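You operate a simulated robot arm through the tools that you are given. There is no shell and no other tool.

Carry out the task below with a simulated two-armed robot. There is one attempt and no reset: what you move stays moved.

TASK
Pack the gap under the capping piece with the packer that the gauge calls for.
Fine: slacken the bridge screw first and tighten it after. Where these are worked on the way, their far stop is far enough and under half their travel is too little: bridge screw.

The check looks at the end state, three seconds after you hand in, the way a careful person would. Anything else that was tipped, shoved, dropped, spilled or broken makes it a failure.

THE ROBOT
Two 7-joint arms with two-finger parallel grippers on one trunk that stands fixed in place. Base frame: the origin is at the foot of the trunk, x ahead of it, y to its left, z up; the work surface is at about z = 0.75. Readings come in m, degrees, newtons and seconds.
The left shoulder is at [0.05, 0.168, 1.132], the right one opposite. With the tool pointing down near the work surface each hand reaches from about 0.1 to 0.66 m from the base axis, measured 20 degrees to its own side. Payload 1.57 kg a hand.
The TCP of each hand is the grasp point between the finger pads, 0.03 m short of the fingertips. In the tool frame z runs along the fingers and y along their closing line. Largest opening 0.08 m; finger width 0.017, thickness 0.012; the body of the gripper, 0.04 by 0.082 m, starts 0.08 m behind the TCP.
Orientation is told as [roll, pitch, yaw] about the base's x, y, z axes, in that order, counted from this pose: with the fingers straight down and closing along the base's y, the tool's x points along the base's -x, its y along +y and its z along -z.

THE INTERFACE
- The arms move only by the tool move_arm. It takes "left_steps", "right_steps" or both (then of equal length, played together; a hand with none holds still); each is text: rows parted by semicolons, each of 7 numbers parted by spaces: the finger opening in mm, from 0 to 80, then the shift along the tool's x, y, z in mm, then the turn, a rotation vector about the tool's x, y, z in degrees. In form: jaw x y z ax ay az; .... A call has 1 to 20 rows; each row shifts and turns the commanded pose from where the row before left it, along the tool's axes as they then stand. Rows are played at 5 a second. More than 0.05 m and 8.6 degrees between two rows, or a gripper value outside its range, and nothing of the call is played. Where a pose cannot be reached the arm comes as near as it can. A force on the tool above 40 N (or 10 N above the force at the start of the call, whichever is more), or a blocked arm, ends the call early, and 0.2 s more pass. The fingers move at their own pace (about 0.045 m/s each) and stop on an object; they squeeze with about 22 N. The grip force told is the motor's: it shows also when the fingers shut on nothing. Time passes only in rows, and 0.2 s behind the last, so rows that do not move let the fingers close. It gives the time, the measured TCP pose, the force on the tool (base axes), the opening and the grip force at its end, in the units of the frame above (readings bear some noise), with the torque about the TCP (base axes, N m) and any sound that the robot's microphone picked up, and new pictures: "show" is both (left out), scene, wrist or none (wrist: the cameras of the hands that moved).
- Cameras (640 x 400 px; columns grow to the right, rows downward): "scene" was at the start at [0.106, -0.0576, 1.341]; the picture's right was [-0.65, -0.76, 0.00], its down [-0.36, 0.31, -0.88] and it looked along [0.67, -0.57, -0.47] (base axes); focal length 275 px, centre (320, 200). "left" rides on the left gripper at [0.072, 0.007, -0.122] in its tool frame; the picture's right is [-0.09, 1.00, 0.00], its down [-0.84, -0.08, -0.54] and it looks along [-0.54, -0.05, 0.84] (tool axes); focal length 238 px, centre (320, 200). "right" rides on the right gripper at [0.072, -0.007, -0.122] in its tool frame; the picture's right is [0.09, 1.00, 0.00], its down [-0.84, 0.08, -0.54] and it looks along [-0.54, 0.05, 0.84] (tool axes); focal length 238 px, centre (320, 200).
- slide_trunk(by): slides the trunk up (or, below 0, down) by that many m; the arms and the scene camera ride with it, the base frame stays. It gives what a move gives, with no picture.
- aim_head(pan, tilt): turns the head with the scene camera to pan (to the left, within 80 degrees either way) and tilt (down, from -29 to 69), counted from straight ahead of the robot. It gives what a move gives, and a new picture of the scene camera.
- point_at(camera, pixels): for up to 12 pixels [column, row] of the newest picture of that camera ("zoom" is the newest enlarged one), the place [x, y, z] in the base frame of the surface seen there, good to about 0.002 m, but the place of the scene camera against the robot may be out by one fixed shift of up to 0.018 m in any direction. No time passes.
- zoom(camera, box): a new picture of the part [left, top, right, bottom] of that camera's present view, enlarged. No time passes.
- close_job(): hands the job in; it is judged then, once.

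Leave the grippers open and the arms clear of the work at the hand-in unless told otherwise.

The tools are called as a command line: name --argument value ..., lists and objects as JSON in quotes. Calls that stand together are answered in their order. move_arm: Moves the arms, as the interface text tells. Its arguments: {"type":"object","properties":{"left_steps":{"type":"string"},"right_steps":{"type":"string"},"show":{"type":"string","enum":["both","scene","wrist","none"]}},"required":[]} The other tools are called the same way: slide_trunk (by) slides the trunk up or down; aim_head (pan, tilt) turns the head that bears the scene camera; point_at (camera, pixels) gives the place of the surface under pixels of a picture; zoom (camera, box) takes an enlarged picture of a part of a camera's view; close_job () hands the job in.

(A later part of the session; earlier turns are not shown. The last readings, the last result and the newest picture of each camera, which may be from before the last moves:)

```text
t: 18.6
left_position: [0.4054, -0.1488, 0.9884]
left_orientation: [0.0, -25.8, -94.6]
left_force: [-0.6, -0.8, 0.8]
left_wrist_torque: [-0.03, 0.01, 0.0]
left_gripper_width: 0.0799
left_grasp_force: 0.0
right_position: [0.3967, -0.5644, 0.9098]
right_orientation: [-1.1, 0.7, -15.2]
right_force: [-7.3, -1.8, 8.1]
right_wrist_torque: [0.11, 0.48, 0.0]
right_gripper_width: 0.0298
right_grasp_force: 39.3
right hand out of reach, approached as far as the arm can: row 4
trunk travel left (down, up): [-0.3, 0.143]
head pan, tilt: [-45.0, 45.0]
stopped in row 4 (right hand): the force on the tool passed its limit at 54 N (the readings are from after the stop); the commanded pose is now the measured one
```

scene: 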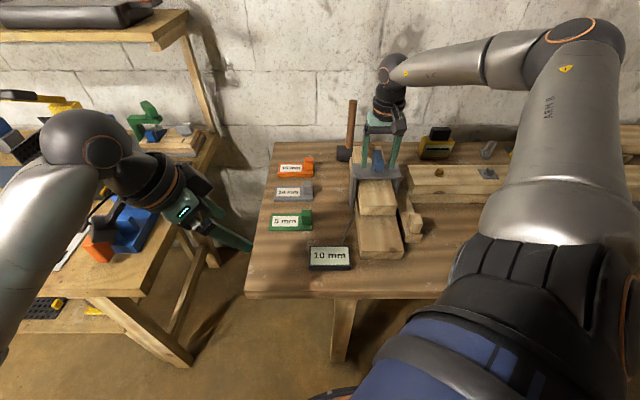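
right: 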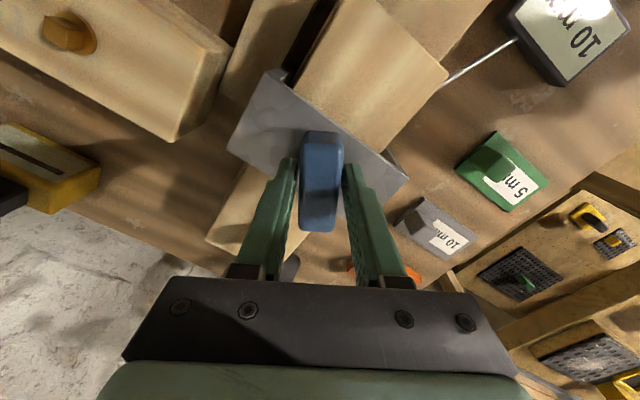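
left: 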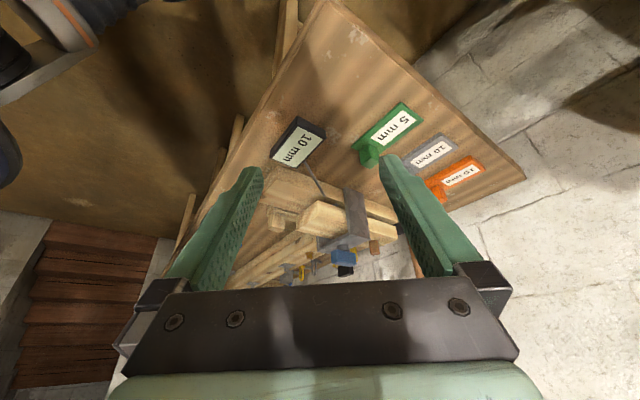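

The arm ran out of wrist reach at yaw -15° (the knob has turned about 29° so far) — that was the arm's limit, not the screw's stop. I'll release, rise clear of the knob, and swing the hand the other way so I can regrip with more turning range.

move_arm --right_steps "70 0 0 0 0 0 0; 70 0 0 0 0 0 0; 70 0 0 0 0 0 0; 70 0 0 -35 0 0 0; 70 0 0 -35 0 0 0; 70 0 0 0 0 0 8.6; 70 0 0 0 0 0 8.6; 70 0 0 0 0 0 8.6; 70 0 0 0 0 0 8.6; 70 0 0 0 0 0 8.6; 70 0 0 0 0 0 8.6; 70 0 0 0 0 0 8.6; 70 0 0 0 0 0 8.6; 70 0 0 0 0 0 8.6; 70 0 0 0 0 0 8.6; 70 0 0 0 0 0 0" --show "both"

```text
t: 22.0
left_position: [0.4054, -0.151, 0.9882]
left_orientation: [0.0, -25.8, -94.5]
left_force: [0.4, 0.9, 1.1]
left_wrist_torque: [-0.03, 0.05, -0.01]
left_gripper_width: 0.0799
left_grasp_force: 0.2
right_position: [0.3983, -0.5643, 0.9797]
right_orientation: [-0.6, -0.8, -101.2]
right_force: [0.3, 0.0, -0.1]
right_wrist_torque: [0.0, 0.0, 0.0]
right_gripper_width: 0.0699
right_grasp_force: 0.1
trunk travel left (down, up): [-0.3, 0.143]
head pan, tilt: [-45.0, 45.0]
```

scene: 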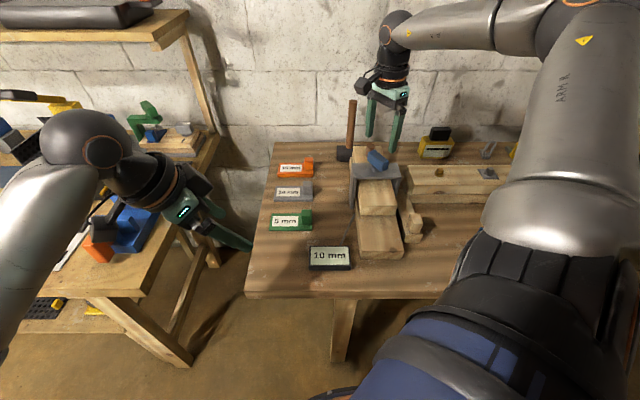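
right: 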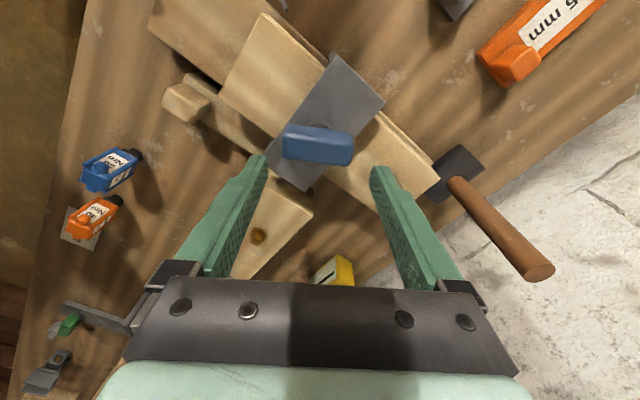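

At yaw -101° there is no trouble. I'll keep swinging toward -195° (the same grip turned by 180°) to see if that is reachable, which would give 180° of turning.

move_arm --right_steps "70 0 0 0 0 0 8.6; 70 0 0 0 0 0 8.6; 70 0 0 0 0 0 8.6; 70 0 0 0 0 0 8.6; 70 0 0 0 0 0 8.6; 70 0 0 0 0 0 8.6; 70 0 0 0 0 0 8.6; 70 0 0 0 0 0 8.6; 70 0 0 0 0 0 8.6; 70 0 0 0 0 0 8.6; 70 0 0 0 0 0 8; 70 0 0 0 0 0 0" --show "both"

```text
t: 24.6
left_position: [0.4047, -0.1497, 0.9881]
left_orientation: [0.0, -25.8, -94.5]
left_force: [0.3, 0.7, 0.2]
left_wrist_torque: [-0.01, 0.04, -0.03]
left_gripper_width: 0.0801
left_grasp_force: 0.1
right_position: [0.3984, -0.5642, 0.978]
right_orientation: [0.9, -0.5, 164.8]
right_force: [0.4, 0.9, 0.2]
right_wrist_torque: [-0.02, -0.04, 0.0]
right_gripper_width: 0.07
right_grasp_force: 0.0
trunk travel left (down, up): [-0.3, 0.143]
head pan, tilt: [-45.0, 45.0]
```

scene: 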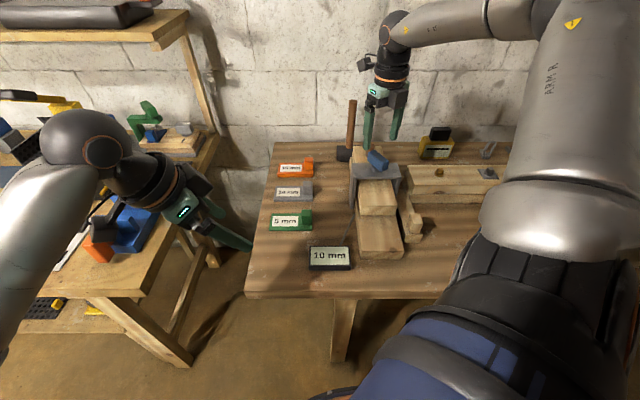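
right: 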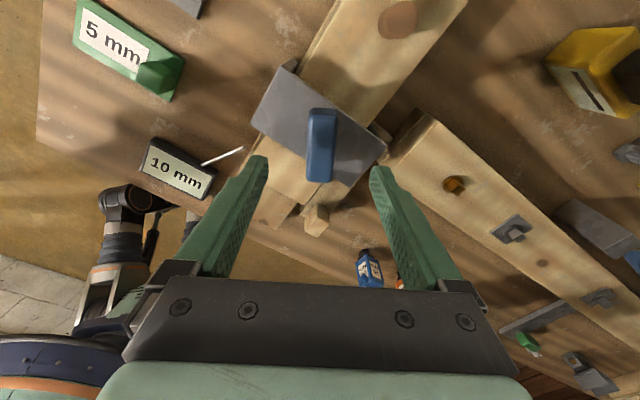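

Yaw -195° is reachable. I'll measure the knob from this pose.

zoom --camera "right" --box '[280, 95, 360, 195]'

```text
4.00 times, centred on (320, 145) of right
```

zoom: 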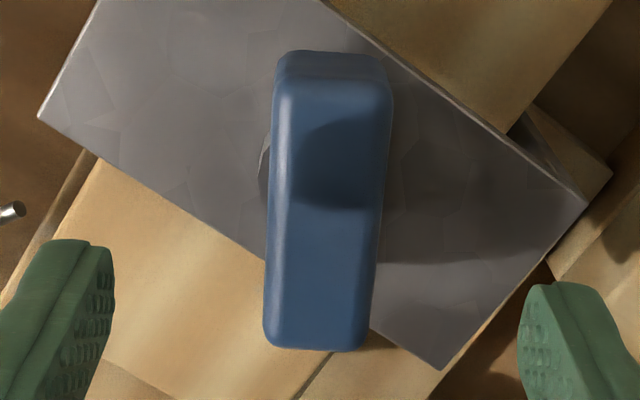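

point_at --camera "zoom" --pixels '[[285, 95], [382, 95], [365, 335], [275, 330], [330, 215], [280, 215], [372, 215], [150, 130], [480, 250]]'

```text
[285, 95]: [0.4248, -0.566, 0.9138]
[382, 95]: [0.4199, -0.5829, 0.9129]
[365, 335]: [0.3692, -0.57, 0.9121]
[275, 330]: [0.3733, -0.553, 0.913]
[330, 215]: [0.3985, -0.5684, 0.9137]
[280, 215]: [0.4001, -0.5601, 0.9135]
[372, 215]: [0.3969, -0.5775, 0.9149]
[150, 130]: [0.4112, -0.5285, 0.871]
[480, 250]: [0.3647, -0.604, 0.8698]
```

The knob is at (0.3965,-0.567), yaw -14°. I'll center over it, descend 68 mm, and close.

move_arm --right_steps "70 -1.2 3.4 0 0 0 -1; 70 0 0 34 0 0 0; 70 0 0 34 0 0 0; 70 0 0 0 0 0 0; 20 0 0 0 0 0 0; 20 0 0 0 0 0 0; 20 0 0 0 0 0 0; 20 0 0 0 0 0 0; 20 0 0 0 0 0 0" --show "wrist"

```text
t: 26.6
left_position: [0.4058, -0.1504, 0.9879]
left_orientation: [0.0, -25.8, -94.5]
left_force: [0.2, -1.2, -0.3]
left_wrist_torque: [-0.01, 0.01, 0.02]
left_gripper_width: 0.0801
left_grasp_force: 0.0
right_position: [0.3977, -0.5654, 0.9113]
right_orientation: [0.7, -0.6, 165.9]
right_force: [0.1, 7.6, -4.8]
right_wrist_torque: [0.3, -0.43, 0.0]
right_gripper_width: 0.0298
right_grasp_force: 38.2
trunk travel left (down, up): [-0.3, 0.143]
head pan, tilt: [-45.0, 45.0]
```

right: 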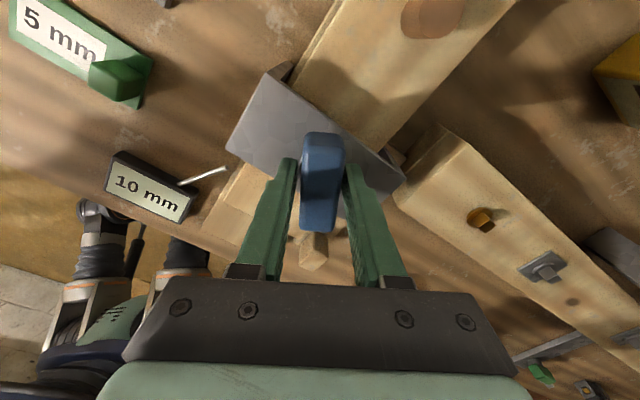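

Gripped again. Easing 0.8 mm toward neutral, then turning counter-clockwise in 8° steps, watching force.

move_arm --right_steps "20 0 -0.8 0 0 0 0; 20 0 0 0 0 0 -8; 20 0 0 0 0 0 -8; 20 0 0 0 0 0 -8; 20 0 0 0 0 0 -8; 20 0 0 0 0 0 0" --show "wrist"

```text
t: 28.0
left_position: [0.4063, -0.1491, 0.9891]
left_orientation: [-0.1, -25.9, -94.5]
left_force: [0.1, 0.0, 0.0]
left_wrist_torque: [0.0, 0.02, 0.0]
left_gripper_width: 0.0799
left_grasp_force: 0.0
right_position: [0.3983, -0.5656, 0.9117]
right_orientation: [0.3, -0.7, -161.9]
right_force: [5.8, 18.2, -4.3]
right_wrist_torque: [0.64, -1.08, -0.01]
right_gripper_width: 0.0296
right_grasp_force: 39.1
trunk travel left (down, up): [-0.3, 0.143]
head pan, tilt: [-45.0, 45.0]
```

right: 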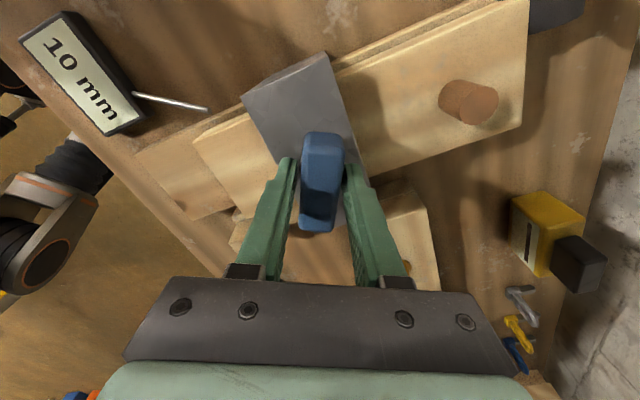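

The knob has turned about 62° with low torque. I'll ease the side load (18 N toward +Y) and continue.

move_arm --right_steps "20 1 -1.6 0 0 0 0; 20 0 0 0 0 0 0; 20 0 0 0 0 0 -8; 20 0 0 0 0 0 -8; 20 0 0 0 0 0 -8; 20 0 0 0 0 0 0" --show "wrist"

```text
t: 29.4
left_position: [0.4056, -0.1488, 0.9882]
left_orientation: [-0.1, -25.8, -94.6]
left_force: [0.4, 0.4, 0.1]
left_wrist_torque: [0.01, 0.0, 0.03]
left_gripper_width: 0.0799
left_grasp_force: 0.0
right_position: [0.3976, -0.5639, 0.9119]
right_orientation: [-0.1, -0.9, -138.0]
right_force: [7.6, 12.2, 0.4]
right_wrist_torque: [0.48, -0.3, -0.01]
right_gripper_width: 0.0297
right_grasp_force: 39.7
trunk travel left (down, up): [-0.3, 0.143]
head pan, tilt: [-45.0, 45.0]
```

right: 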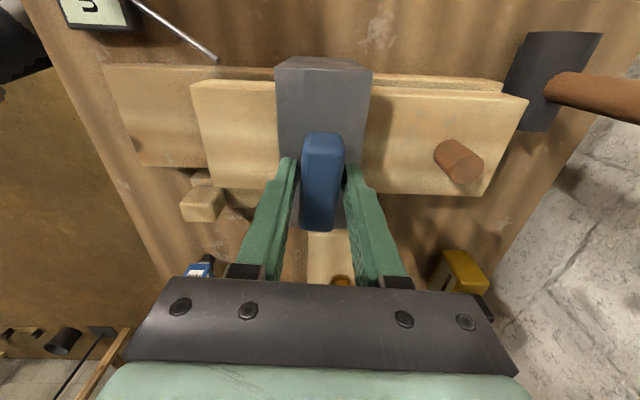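

About 86° turned, no stop yet. Easing again and continuing.

move_arm --right_steps "20 1.2 -0.5 0 0 0 0; 20 0 0 0 0 0 0; 20 0 0 0 0 0 -6; 20 0 0 0 0 0 -6; 20 0 0 0 0 0 -6; 20 0 0 0 0 0 -6; 20 0 0 0 0 0 0" --show "wrist"

```text
t: 31.0
left_position: [0.4062, -0.1511, 0.9886]
left_orientation: [0.0, -25.8, -94.4]
left_force: [0.4, -1.1, 0.1]
left_wrist_torque: [-0.02, 0.0, -0.03]
left_gripper_width: 0.08
left_grasp_force: 0.1
right_position: [0.3964, -0.5657, 0.9107]
right_orientation: [-0.4, -1.1, -114.2]
right_force: [4.4, -10.6, 4.4]
right_wrist_torque: [-0.47, 0.24, -0.63]
right_gripper_width: 0.032
right_grasp_force: 28.8
trunk travel left (down, up): [-0.3, 0.143]
head pan, tilt: [-45.0, 45.0]
```

right: 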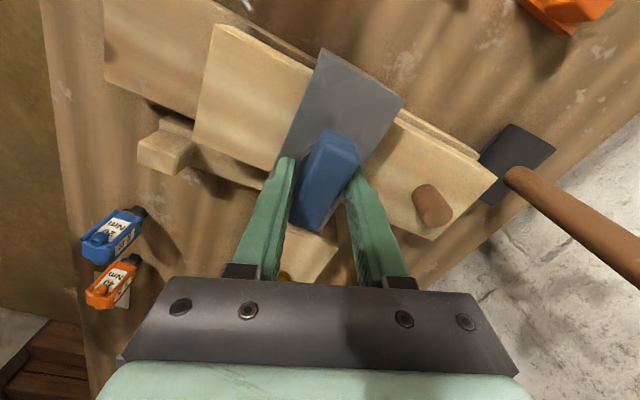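

The knob no longer follows: it lies square across the bridge at about 90° turn, the width rose to 32 mm and torque is -0.63 N·m. That is the far stop. I'll open the fingers here and rise.

move_arm --right_steps "70 0 0 0 0 0 0; 70 0 0 0 0 0 0; 70 0 0 0 0 0 0; 70 0 0 0 0 0 0; 70 0 0 -40 0 0 0; 70 0 0 -40 0 0 0; 70 0 0 -40 0 0 0; 70 0 0 0 0 0 0" --show "both"

zoom --camera "left" --box '[250, 150, 430, 290]'

```text
t: 32.8
left_position: [0.4052, -0.1493, 0.9881]
left_orientation: [0.0, -25.7, -94.4]
left_force: [-0.5, -0.1, -0.3]
left_wrist_torque: [0.0, 0.02, -0.02]
left_gripper_width: 0.08
left_grasp_force: 0.1
right_position: [0.3997, -0.5637, 1.0305]
right_orientation: [-0.5, -1.0, -114.2]
right_force: [0.3, -0.8, 0.8]
right_wrist_torque: [0.0, -0.01, -0.03]
right_gripper_width: 0.0698
right_grasp_force: 0.1
trunk travel left (down, up): [-0.3, 0.143]
head pan, tilt: [-45.0, 45.0]
```

scene: 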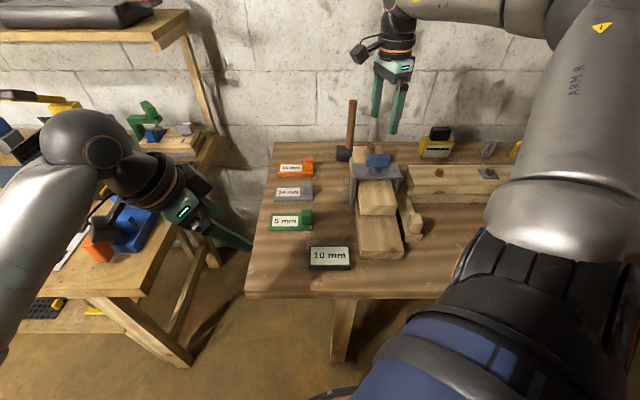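
right: 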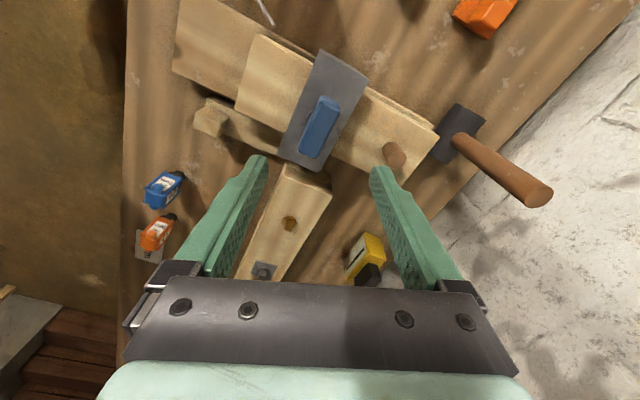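

```text
2.86 times, centred on (340, 220) of left
```

zoom: 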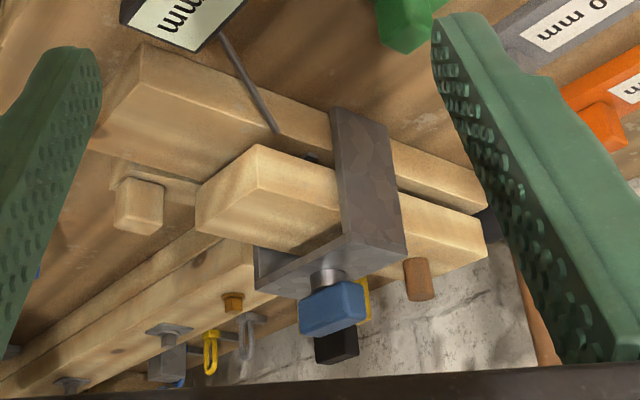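

The knob now lies across the bridge. I'll check whether the gap or cap changed.

zoom --camera "left" --box '[290, 170, 380, 230]'

point_at --camera "zoom" --pixels '[[207, 212], [207, 292], [150, 300], [100, 280], [330, 228], [260, 205], [350, 225], [340, 330]]'

zoom --camera "right" --box '[230, 20, 430, 180]'

point_at --camera "right" --pixels '[[270, 60], [292, 80], [382, 125], [412, 145], [322, 125], [330, 75], [200, 40], [392, 152]]'

```text
6.67 times, centred on (335, 200) of left
```

zoom: 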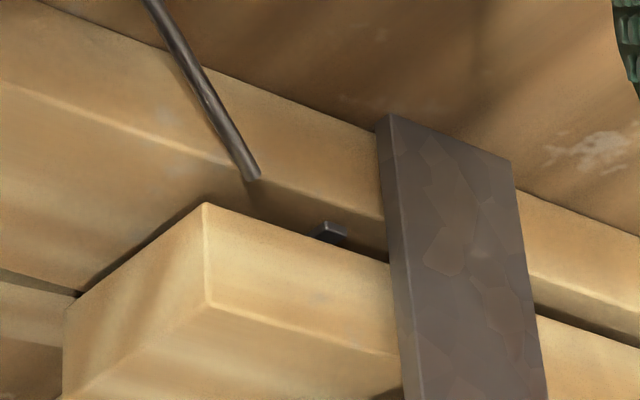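

```text
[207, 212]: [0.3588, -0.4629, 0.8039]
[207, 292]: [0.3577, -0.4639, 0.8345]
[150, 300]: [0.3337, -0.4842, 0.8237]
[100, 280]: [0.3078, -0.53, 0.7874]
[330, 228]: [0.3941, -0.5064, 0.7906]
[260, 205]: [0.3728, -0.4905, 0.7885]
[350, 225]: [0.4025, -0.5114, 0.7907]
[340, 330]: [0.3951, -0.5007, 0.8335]
```

```text
2.50 times, centred on (330, 100) of right
```

zoom: 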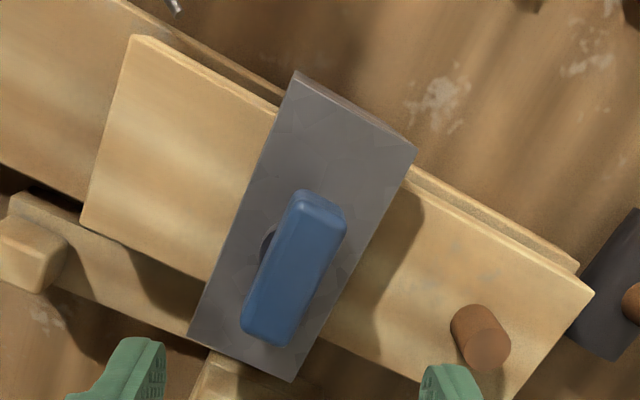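

```text
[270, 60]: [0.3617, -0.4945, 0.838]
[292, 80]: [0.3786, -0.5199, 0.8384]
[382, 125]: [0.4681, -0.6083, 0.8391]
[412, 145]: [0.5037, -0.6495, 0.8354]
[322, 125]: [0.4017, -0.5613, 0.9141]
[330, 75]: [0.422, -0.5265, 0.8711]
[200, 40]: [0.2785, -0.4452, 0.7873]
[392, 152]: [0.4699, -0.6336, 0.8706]
```

The cap stays where it was (top 0.838), with the gap now free. Next is the grey packer. I'll turn the right hand to yaw -44° (closing along the plate's length) and move it over the packer handle near (0.545,-0.457), stopping at z≈0.93 to look.

move_arm --right_steps "60 0 0 0 0 0 -7.8; 60 0 0 0 0 0 -7.8; 60 0 0 0 0 0 -7.8; 60 0 0 0 0 0 -7.8; 60 0 0 0 0 0 -7.8; 60 0 0 0 0 0 -7.8; 60 0 0 0 0 0 -7.8; 60 0 0 0 0 0 -7.8; 60 0 0 0 0 0 -7.6; 60 -6 35.6 20 0 0 0; 60 -6 35.6 20 0 0 0; 60 -6 35.6 20 0 0 0; 60 -6 35.6 20 0 0 0; 60 -6 35.6 20 0 0 0; 60 0 0 0 0 0 0" --show "both"

```text
t: 36.0
left_position: [0.4054, -0.1503, 0.9881]
left_orientation: [-0.1, -25.8, -94.4]
left_force: [0.7, -0.4, 0.9]
left_wrist_torque: [-0.06, 0.01, 0.02]
left_gripper_width: 0.0799
left_grasp_force: 0.0
right_position: [0.5424, -0.4563, 0.9274]
right_orientation: [-0.9, 0.1, -44.1]
right_force: [-0.3, 0.3, 0.3]
right_wrist_torque: [0.01, 0.01, 0.03]
right_gripper_width: 0.0601
right_grasp_force: 0.0
trunk travel left (down, up): [-0.3, 0.143]
head pan, tilt: [-45.0, 45.0]
```

scene: 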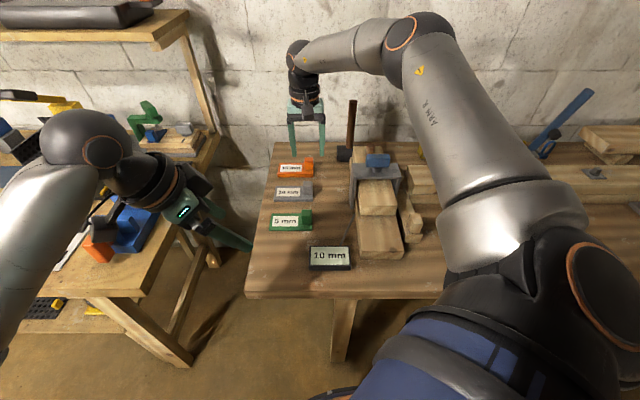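
right: 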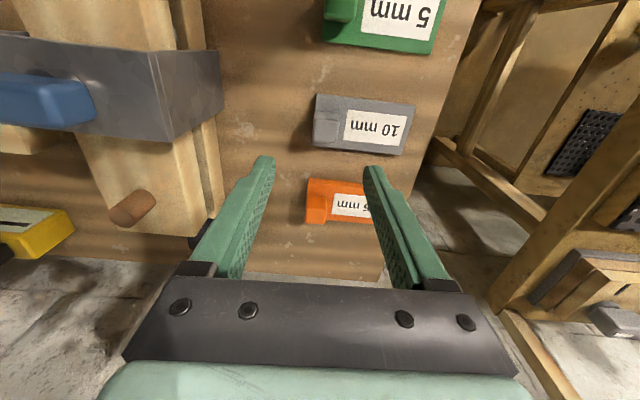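

Reach is fine here. Zooming on the grey packer to measure it accurately.

zoom --camera "right" --box '[300, 80, 430, 165]'

```text
4.71 times, centred on (365, 122) of right
```

zoom: 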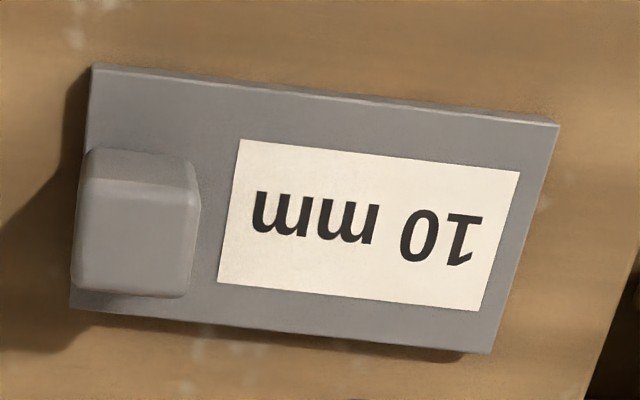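

point_at --camera "zoom" --pixels '[[95, 70], [553, 128], [488, 348], [73, 303], [95, 192], [185, 195], [178, 288], [85, 282], [135, 240], [140, 165], [197, 220], [360, 215]]'

```text
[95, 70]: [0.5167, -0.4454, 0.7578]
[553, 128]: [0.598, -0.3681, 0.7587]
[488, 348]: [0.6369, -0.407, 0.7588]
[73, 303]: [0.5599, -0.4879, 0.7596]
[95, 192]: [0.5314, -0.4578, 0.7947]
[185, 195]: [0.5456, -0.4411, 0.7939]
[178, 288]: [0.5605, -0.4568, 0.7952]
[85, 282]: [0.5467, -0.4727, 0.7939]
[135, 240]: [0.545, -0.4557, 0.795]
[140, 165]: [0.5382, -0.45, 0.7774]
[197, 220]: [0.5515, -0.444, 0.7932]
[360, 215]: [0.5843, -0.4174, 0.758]
```

The handle block's centre is (0.546,-0.457), top 0.794, 24 mm square, aligned at -45°. I'll correct the small tilt and yaw, center over it, and descend to TCP z≈0.795 (tips 5 mm above the plate).

move_arm --right_steps "50 -3 2 0 -0.9 -0.1 0.9; 50 0 0 33 0 0 0; 50 0 0 33 0 0 0; 50 0 0 33 0 0 0; 50 0 0 33 0 0 0; 50 0 0 0 0 0 0" --show "wrist"

```text
t: 37.4
left_position: [0.4061, -0.1499, 0.9891]
left_orientation: [0.1, -25.9, -94.4]
left_force: [-0.8, -1.0, 0.1]
left_wrist_torque: [0.01, 0.04, 0.02]
left_gripper_width: 0.0802
left_grasp_force: 0.1
right_position: [0.5053, -0.4475, 0.8319]
right_orientation: [-0.1, 0.0, -45.0]
right_force: [0.1, 0.2, 0.0]
right_wrist_torque: [-0.03, -0.03, 0.02]
right_gripper_width: 0.0501
right_grasp_force: 0.0
right hand out of reach, approached as far as the arm can: row 2, 3, 4, 5
trunk travel left (down, up): [-0.3, 0.143]
head pan, tilt: [-45.0, 45.0]
```

right: 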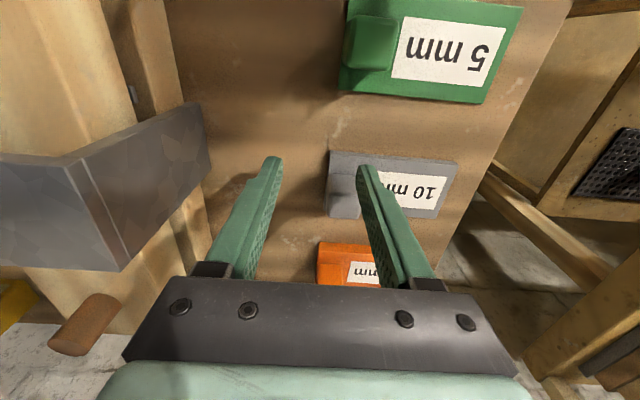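

Too far out at this height: the hand stopped at (0.505,-0.4475,0.832) without touching anything. I'll raise both hands about 0.18 m, then lower the trunk 0.17 m to gain reach near the table.

move_arm --right_steps "50 0 0 -38 0 0 0; 50 0 0 -38 0 0 0; 50 0 0 -38 0 0 0; 50 0 0 -38 0 0 0; 50 0 0 -38 0 0 0; 50 0 0 0 0 0 0" --left_steps "80 -15 0 -31 0 0 0; 80 -15 0 -31 0 0 0; 80 -15 0 -31 0 0 0; 80 -15 0 -31 0 0 0; 80 -15 0 -31 0 0 0; 80 0 0 0 0 0 0" --show "scene"

```text
t: 38.8
left_position: [0.4063, -0.1518, 1.1617]
left_orientation: [0.1, -25.9, -94.6]
left_force: [0.5, 0.2, -0.3]
left_wrist_torque: [-0.01, -0.02, 0.0]
left_gripper_width: 0.0801
left_grasp_force: 0.1
right_position: [0.5022, -0.4476, 1.022]
right_orientation: [-0.1, -0.1, -45.0]
right_force: [0.4, -0.4, 0.7]
right_wrist_torque: [-0.06, 0.0, 0.0]
right_gripper_width: 0.0499
right_grasp_force: 0.1
trunk travel left (down, up): [-0.3, 0.143]
head pan, tilt: [-45.0, 45.0]
```

scene: 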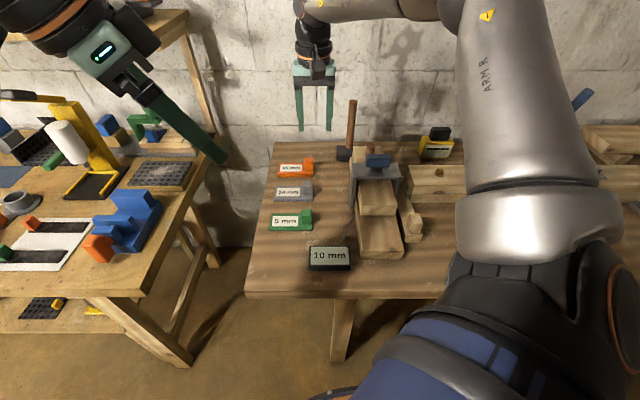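

Both hands are clear. Lowering the trunk by 0.17 m.

slide_trunk --by -0.17

aim_head --pan -45 --tilt 35

```text
t: 40.7
left_position: [0.4058, -0.1503, 0.9912]
left_orientation: [0.0, -25.8, -94.6]
left_force: [-0.6, 0.2, -0.1]
left_wrist_torque: [-0.06, -0.01, -0.01]
left_gripper_width: 0.0802
left_grasp_force: 0.1
right_position: [0.5035, -0.4472, 0.8506]
right_orientation: [-0.1, -0.1, -45.0]
right_force: [0.5, 0.0, 0.8]
right_wrist_torque: [0.02, 0.02, 0.03]
right_gripper_width: 0.0498
right_grasp_force: 0.0
trunk travel left (down, up): [-0.13, 0.313]
head pan, tilt: [-45.0, 45.0]
```

```text
t: 41.4
left_position: [0.4069, -0.1519, 0.9912]
left_orientation: [0.0, -25.8, -94.5]
left_force: [-0.7, -0.3, -0.1]
left_wrist_torque: [0.0, 0.02, 0.02]
left_gripper_width: 0.0801
left_grasp_force: 0.0
right_position: [0.5032, -0.4461, 0.8507]
right_orientation: [0.0, 0.0, -45.0]
right_force: [0.7, -0.4, 0.1]
right_wrist_torque: [0.01, -0.01, 0.01]
right_gripper_width: 0.0499
right_grasp_force: 0.0
trunk travel left (down, up): [-0.13, 0.313]
head pan, tilt: [-45.0, 35.0]
```

scene: 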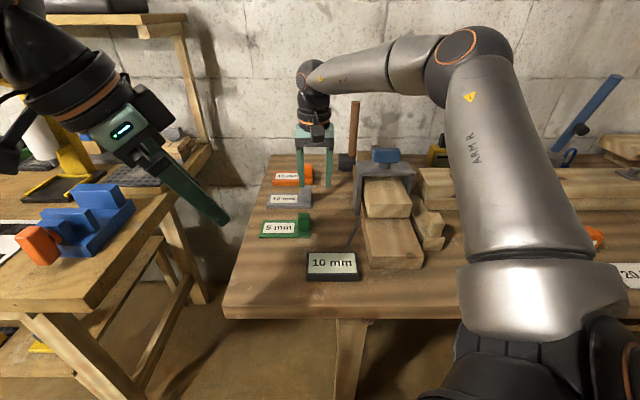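

The lowered view is helpful. I'll zoom on the gap from the scene camera, and move the right hand over the handle at the present height to see if reach suffices now.

zoom --camera "scene" --box '[330, 140, 460, 290]'

move_arm --right_steps "50 -18.7 11.5 0 0 0 0; 50 -18.7 11.5 0 0 0 0; 50 0 0 0 0 0 0" --show "wrist"

```text
2.67 times, centred on (395, 215) of scene
```

zoom: 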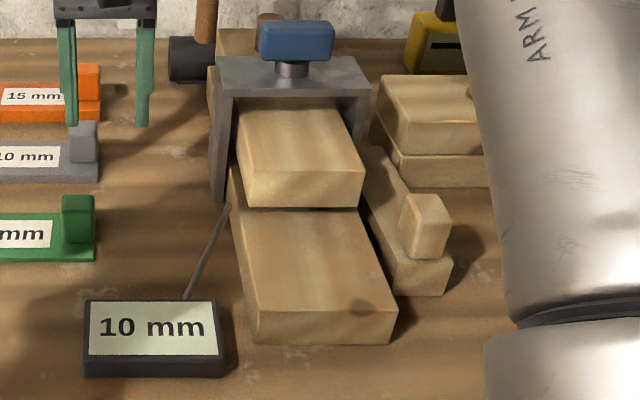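

```text
t: 42.2
left_position: [0.406, -0.1501, 0.9916]
left_orientation: [0.0, -25.7, -94.4]
left_force: [0.0, 0.2, -0.4]
left_wrist_torque: [-0.01, 0.03, -0.01]
left_gripper_width: 0.08
left_grasp_force: 0.0
right_position: [0.5463, -0.455, 0.8509]
right_orientation: [-0.1, 0.1, -45.0]
right_force: [-0.1, -0.1, 0.6]
right_wrist_torque: [0.04, 0.01, -0.01]
right_gripper_width: 0.0503
right_grasp_force: 0.0
trunk travel left (down, up): [-0.13, 0.313]
head pan, tilt: [-45.0, 35.0]
```

right: 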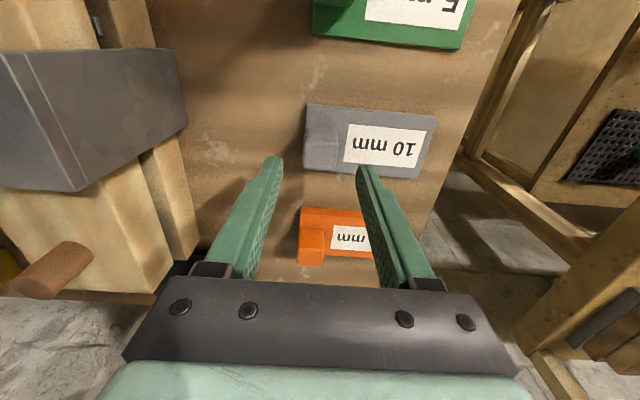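

Over the handle within 2 mm and in reach. Descending 56 mm to z≈0.795.

move_arm --right_steps "50 -1.2 -1.5 18 0 0 0; 50 0 0 19 0 0 0; 50 0 0 18.5 0 0 0; 50 0 0 0 0 0 0" --show "wrist"

zoom --camera "scene" --box '[250, 120, 370, 240]'

```text
t: 43.2
left_position: [0.4051, -0.1508, 0.9913]
left_orientation: [0.1, -25.8, -94.4]
left_force: [0.1, -0.1, 0.2]
left_wrist_torque: [-0.01, -0.01, 0.02]
left_gripper_width: 0.08
left_grasp_force: 0.1
right_position: [0.5458, -0.4593, 0.7963]
right_orientation: [-0.1, -0.1, -44.9]
right_force: [-0.1, -0.3, 0.4]
right_wrist_torque: [0.0, -0.01, 0.01]
right_gripper_width: 0.0503
right_grasp_force: 0.1
trunk travel left (down, up): [-0.13, 0.313]
head pan, tilt: [-45.0, 35.0]
```

right: 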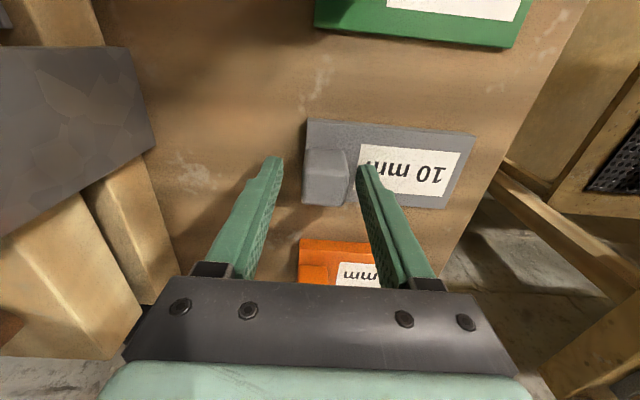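

```text
3.33 times, centred on (310, 180) of scene
```

zoom: 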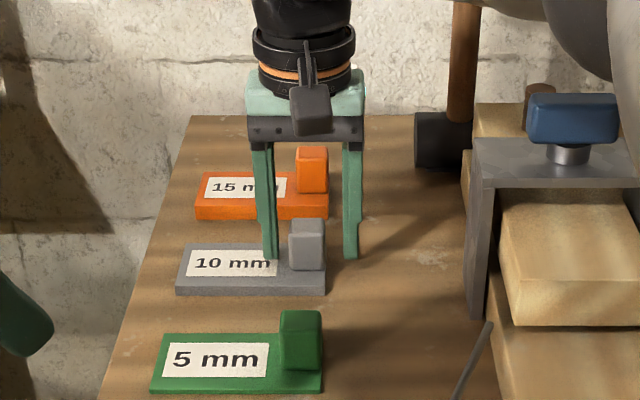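

The handle sits between the fingers. Closing on it.

move_arm --right_steps "10 0 0 0 0 0 0; 10 0 0 0 0 0 0; 10 0 0 0 0 0 0; 10 0 0 0 0 0 0; 10 0 0 0 0 0 0" --show "wrist"

```text
t: 44.4
left_position: [0.4056, -0.1511, 0.9915]
left_orientation: [0.1, -25.8, -94.4]
left_force: [-0.2, 0.3, -0.3]
left_wrist_torque: [-0.02, 0.03, 0.04]
left_gripper_width: 0.0799
left_grasp_force: 0.0
right_position: [0.5456, -0.4593, 0.7954]
right_orientation: [-0.1, -0.1, -45.0]
right_force: [-0.3, 0.4, -0.2]
right_wrist_torque: [0.01, 0.0, 0.0]
right_gripper_width: 0.0273
right_grasp_force: 22.1
trunk travel left (down, up): [-0.13, 0.313]
head pan, tilt: [-45.0, 35.0]
```

right: 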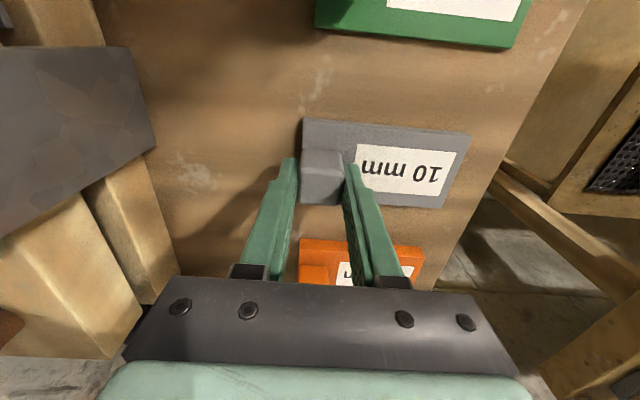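

Gripped at 27 mm with 22 N. Lifting slowly.

move_arm --right_steps "10 0 0 -10 0 0 0; 10 0 0 -20 0 0 0; 10 0 0 -25 0 0 0; 10 0 0 -30 0 0 0; 10 0 0 0 0 0 0" --show "both"

```text
t: 45.6
left_position: [0.4063, -0.152, 0.9927]
left_orientation: [-0.1, -25.8, -94.5]
left_force: [-0.3, 0.3, 0.0]
left_wrist_torque: [-0.02, 0.02, -0.01]
left_gripper_width: 0.08
left_grasp_force: 0.1
right_position: [0.5463, -0.4586, 0.8804]
right_orientation: [-0.1, 0.0, -45.0]
right_force: [1.5, -0.3, 0.5]
right_wrist_torque: [-0.04, 0.05, -0.03]
right_gripper_width: 0.0271
right_grasp_force: 22.3
trunk travel left (down, up): [-0.13, 0.313]
head pan, tilt: [-45.0, 35.0]
```

scene: 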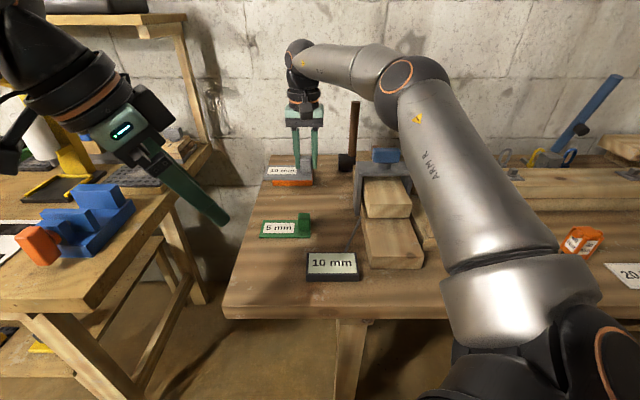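
right: 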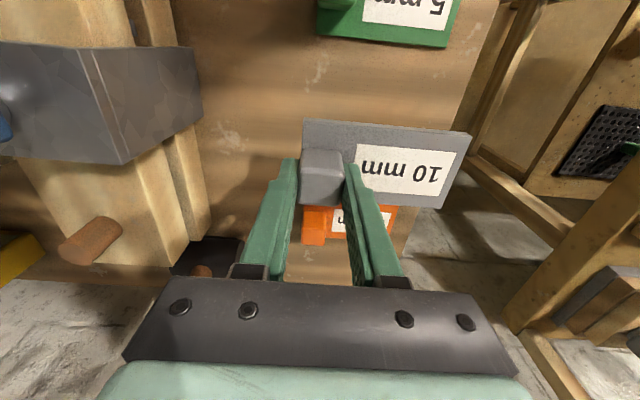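

The packer hangs level in the grip. I'll raise it to z≈0.94 and carry it inward to about (0.28,-0.40), above and in front of the blocks, well away from the left hand and everything on the bench.

move_arm --right_steps "10 0 0 -30 0 0 0; 10 0 0 -30 0 0 0; 10 38.3 -24.4 0 0 0 0; 10 38.3 -24.4 0 0 0 0; 10 38.3 -24.4 0 0 0 0; 10 38.3 -24.4 0 0 0 0; 10 38.3 -24.4 0 0 0 0; 10 38.3 -24.4 0 0 0 0; 10 0 0 0 0 0 0" --show "both"

```text
t: 47.6
left_position: [0.4051, -0.1515, 0.9913]
left_orientation: [0.0, -25.8, -94.5]
left_force: [0.0, -0.3, 0.9]
left_wrist_torque: [-0.01, 0.01, 0.01]
left_gripper_width: 0.08
left_grasp_force: 0.1
right_position: [0.2789, -0.4021, 0.9386]
right_orientation: [-0.1, 0.1, -44.9]
right_force: [-0.3, -0.8, -0.9]
right_wrist_torque: [0.01, 0.0, 0.01]
right_gripper_width: 0.0271
right_grasp_force: 21.5
trunk travel left (down, up): [-0.13, 0.313]
head pan, tilt: [-45.0, 35.0]
```

scene: 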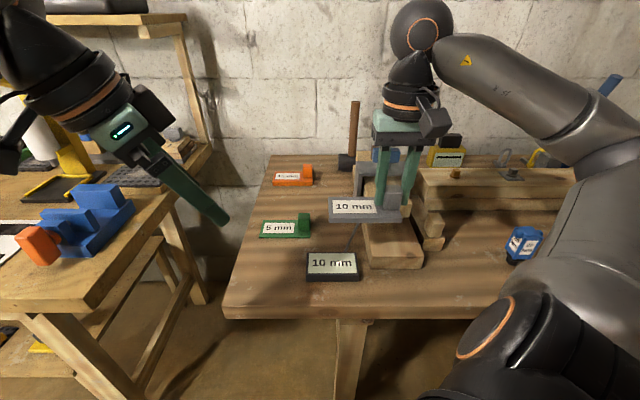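
right: 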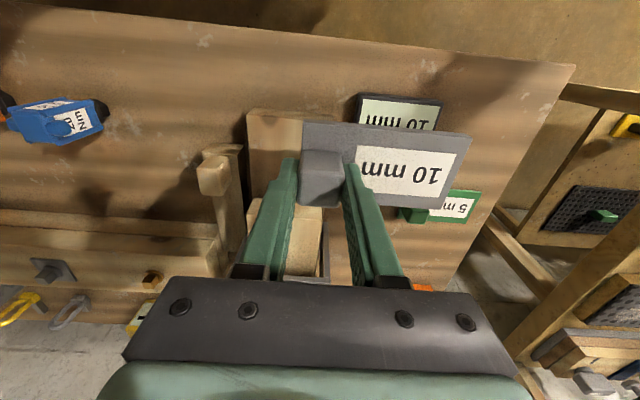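

Now I'll turn the hand by -89.4° to yaw -134.3° so the plate points along the block axis toward the gap.

move_arm --right_steps "10 0 0 0 0 0 8.13; 10 0 0 0 0 0 8.13; 10 0 0 0 0 0 8.13; 10 0 0 0 0 0 8.13; 10 0 0 0 0 0 8.13; 10 0 0 0 0 0 8.13; 10 0 0 0 0 0 8.13; 10 0 0 0 0 0 8.13; 10 0 0 0 0 0 8.13; 10 0 0 0 0 0 8.13; 10 0 0 0 0 0 8.13; 10 0 0 0 0 0 0" --show "both"

```text
t: 50.2
left_position: [0.4061, -0.1522, 0.9917]
left_orientation: [0.1, -25.8, -94.4]
left_force: [-0.1, -0.4, -0.1]
left_wrist_torque: [-0.02, 0.0, -0.02]
left_gripper_width: 0.0799
left_grasp_force: 0.0
right_position: [0.2801, -0.4003, 0.9411]
right_orientation: [0.0, -0.1, -134.6]
right_force: [-0.7, -0.1, 0.0]
right_wrist_torque: [0.04, 0.02, 0.03]
right_gripper_width: 0.0273
right_grasp_force: 22.3
trunk travel left (down, up): [-0.13, 0.313]
head pan, tilt: [-45.0, 35.0]
```

scene: 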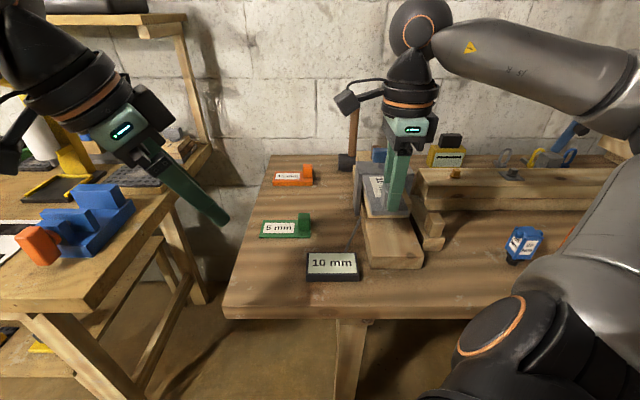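
right: 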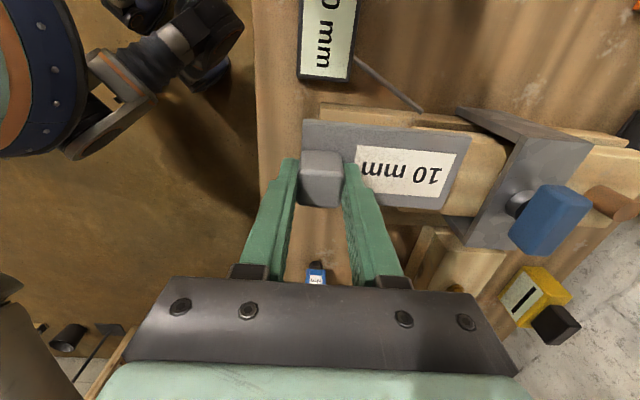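

The plate now points along +x' toward the cap. I'll measure plate and block edge points in this view to check alignment.

zoom --camera "right" --box '[290, 80, 530, 260]'

```text
2.22 times, centred on (410, 170) of right
```

zoom: 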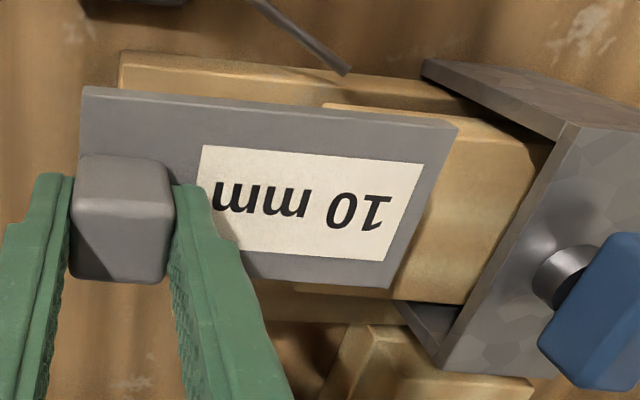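

point_at --camera "zoom" --pixels '[[85, 92], [450, 130], [388, 283], [85, 180], [165, 185], [130, 68], [300, 80], [410, 92], [460, 120], [530, 145], [400, 295], [460, 300]]'

```text
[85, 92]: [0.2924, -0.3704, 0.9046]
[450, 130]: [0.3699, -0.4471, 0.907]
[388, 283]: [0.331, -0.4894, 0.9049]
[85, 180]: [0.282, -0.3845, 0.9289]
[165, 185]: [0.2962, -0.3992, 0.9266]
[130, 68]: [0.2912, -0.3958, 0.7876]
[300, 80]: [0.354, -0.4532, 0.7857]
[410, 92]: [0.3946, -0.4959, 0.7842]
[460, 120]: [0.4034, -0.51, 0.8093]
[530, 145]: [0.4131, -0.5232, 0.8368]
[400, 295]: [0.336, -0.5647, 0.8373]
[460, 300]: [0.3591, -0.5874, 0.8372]
```

Plate yaw is -44.7° against about -44.3° for the block. The plate needs to move 37 mm toward -y' and 27 mm back so its tip clears the cap front. I'll do that at the present height, then go down to TCP z≈0.855 and look.

move_arm --right_steps "10 -18.5 -13.5 0 0 0 -0.3; 10 -18.5 -13.5 0 0 0 0; 10 0 0 0 0 0 0; 10 0 0 30 0 0 0; 10 0 0 30 0 0 0; 10 0 0 25 0 0 0; 10 0 0 0 0 0 0" --show "both"

zoom --camera "left" --box '[220, 130, 400, 250]'

zoom --camera "right" --box '[290, 80, 530, 260]'

```text
t: 51.8
left_position: [0.4064, -0.1506, 0.9916]
left_orientation: [0.0, -25.9, -94.5]
left_force: [0.1, 0.3, 0.1]
left_wrist_torque: [-0.01, 0.0, 0.0]
left_gripper_width: 0.0801
left_grasp_force: 0.1
right_position: [0.2335, -0.4089, 0.8565]
right_orientation: [-0.1, -0.1, -134.1]
right_force: [0.2, -0.4, -0.5]
right_wrist_torque: [0.03, -0.03, 0.01]
right_gripper_width: 0.0271
right_grasp_force: 22.0
trunk travel left (down, up): [-0.13, 0.313]
head pan, tilt: [-45.0, 35.0]
```

scene: 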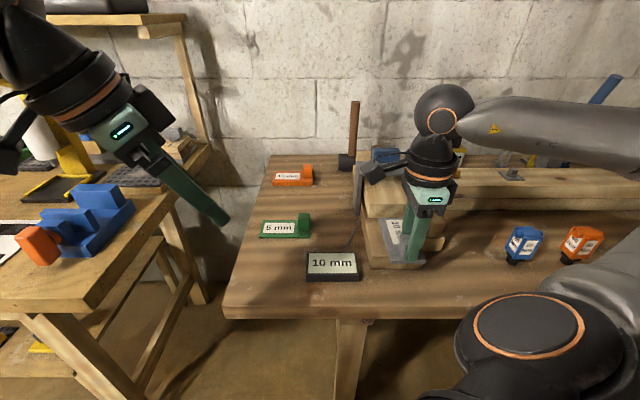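
right: 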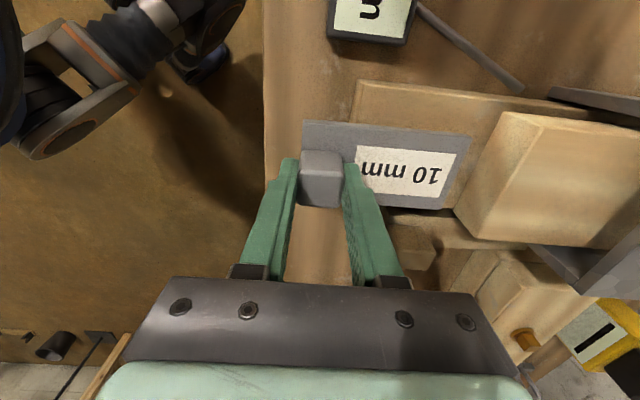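

```text
3.33 times, centred on (310, 190) of left
```

zoom: 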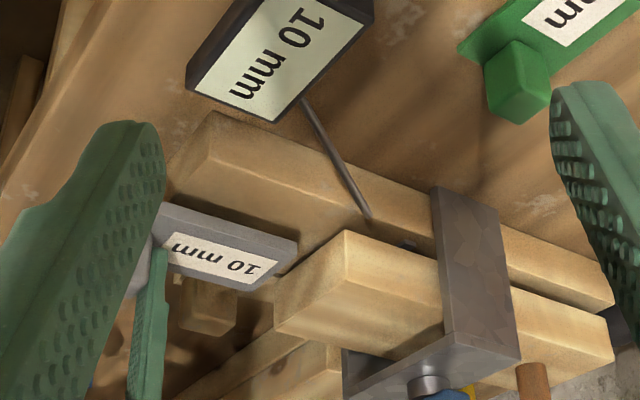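

```text
2.22 times, centred on (410, 170) of right
```

zoom: 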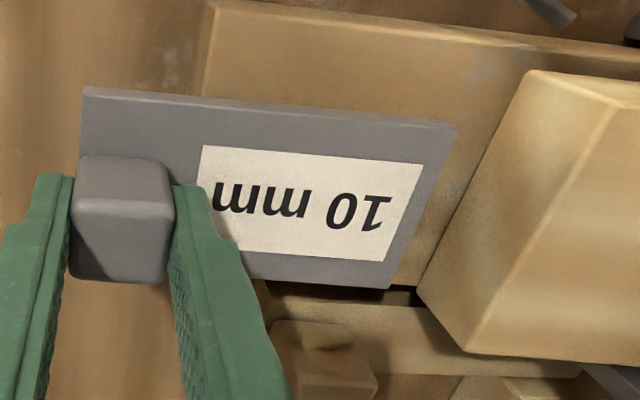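

Plate hovers over the base in front of the cap. I'll measure the relation again in this view.

point_at --camera "zoom" --pixels '[[85, 92], [450, 130], [388, 283], [420, 210], [215, 10], [480, 45], [525, 78], [470, 340], [425, 285], [480, 180], [400, 270], [210, 60]]'

```text
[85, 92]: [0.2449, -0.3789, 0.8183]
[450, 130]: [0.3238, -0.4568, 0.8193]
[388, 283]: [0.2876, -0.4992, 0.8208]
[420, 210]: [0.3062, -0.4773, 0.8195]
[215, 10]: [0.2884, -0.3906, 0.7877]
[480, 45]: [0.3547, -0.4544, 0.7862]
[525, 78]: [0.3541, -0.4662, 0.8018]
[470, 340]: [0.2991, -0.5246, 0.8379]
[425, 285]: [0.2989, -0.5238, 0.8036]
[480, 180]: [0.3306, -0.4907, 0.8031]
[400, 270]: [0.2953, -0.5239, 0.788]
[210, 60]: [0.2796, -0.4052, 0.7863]
```

The gap spans z≈0.788–0.8018 and the plate (top = TCP - 0.0365) is centred within about 1.5 mm. I'll lower 20 mm to TCP z≈0.8365 so the plate is at mid-gap height, then check from the side.

move_arm --right_steps "10 1 0 10 0 0 0; 10 0 0 10 0 0 0; 10 0 0 0 0 0 0" --show "wrist"

zoom --camera "left" --box '[250, 160, 355, 230]'

zoom --camera "right" --box '[400, 80, 560, 260]'

```text
t: 52.6
left_position: [0.406, -0.1513, 0.9914]
left_orientation: [0.0, -25.8, -94.6]
left_force: [-0.4, -0.1, 0.6]
left_wrist_torque: [0.01, 0.02, 0.01]
left_gripper_width: 0.08
left_grasp_force: 0.1
right_position: [0.2336, -0.4088, 0.8356]
right_orientation: [0.0, -0.1, -134.1]
right_force: [-0.4, -0.7, -0.4]
right_wrist_torque: [0.03, 0.03, -0.01]
right_gripper_width: 0.0271
right_grasp_force: 22.0
trunk travel left (down, up): [-0.13, 0.313]
head pan, tilt: [-45.0, 35.0]
```

right: 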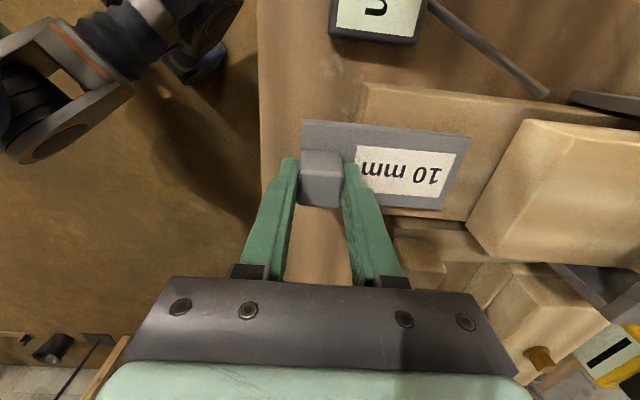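

```text
5.71 times, centred on (302, 195) of left
```

zoom: 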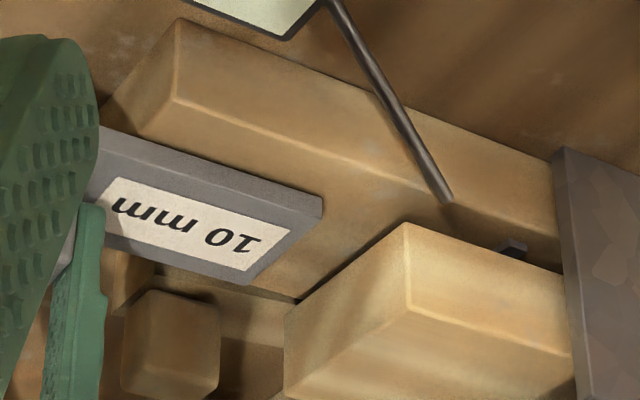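

```text
2.22 times, centred on (480, 170) of right
```

zoom: 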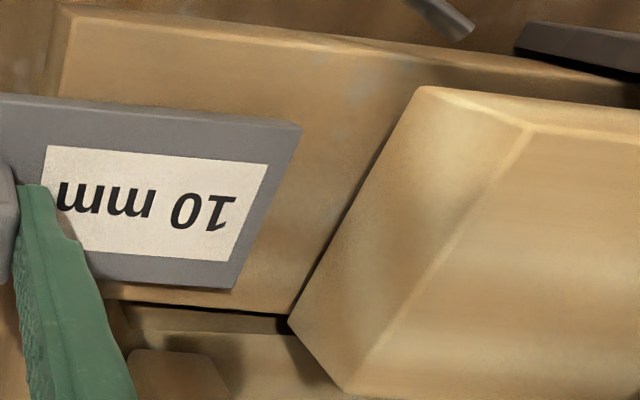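

Checking plate heights near tip and handle versus cap bottom and base top from the right camera.

point_at --camera "zoom" --pixels '[[290, 130], [225, 280], [260, 205], [20, 105], [100, 130], [90, 265], [295, 318], [425, 95], [360, 200], [290, 300], [300, 100], [350, 100]]'

```text
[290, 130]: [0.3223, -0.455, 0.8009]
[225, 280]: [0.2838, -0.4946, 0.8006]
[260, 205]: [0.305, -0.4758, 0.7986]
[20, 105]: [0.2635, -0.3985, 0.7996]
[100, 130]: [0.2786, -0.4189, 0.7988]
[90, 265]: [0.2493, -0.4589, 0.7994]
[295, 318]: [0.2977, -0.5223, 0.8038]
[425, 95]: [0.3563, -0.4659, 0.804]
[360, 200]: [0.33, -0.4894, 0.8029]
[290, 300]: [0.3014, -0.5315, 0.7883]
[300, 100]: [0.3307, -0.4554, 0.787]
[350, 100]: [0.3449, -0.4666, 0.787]
```

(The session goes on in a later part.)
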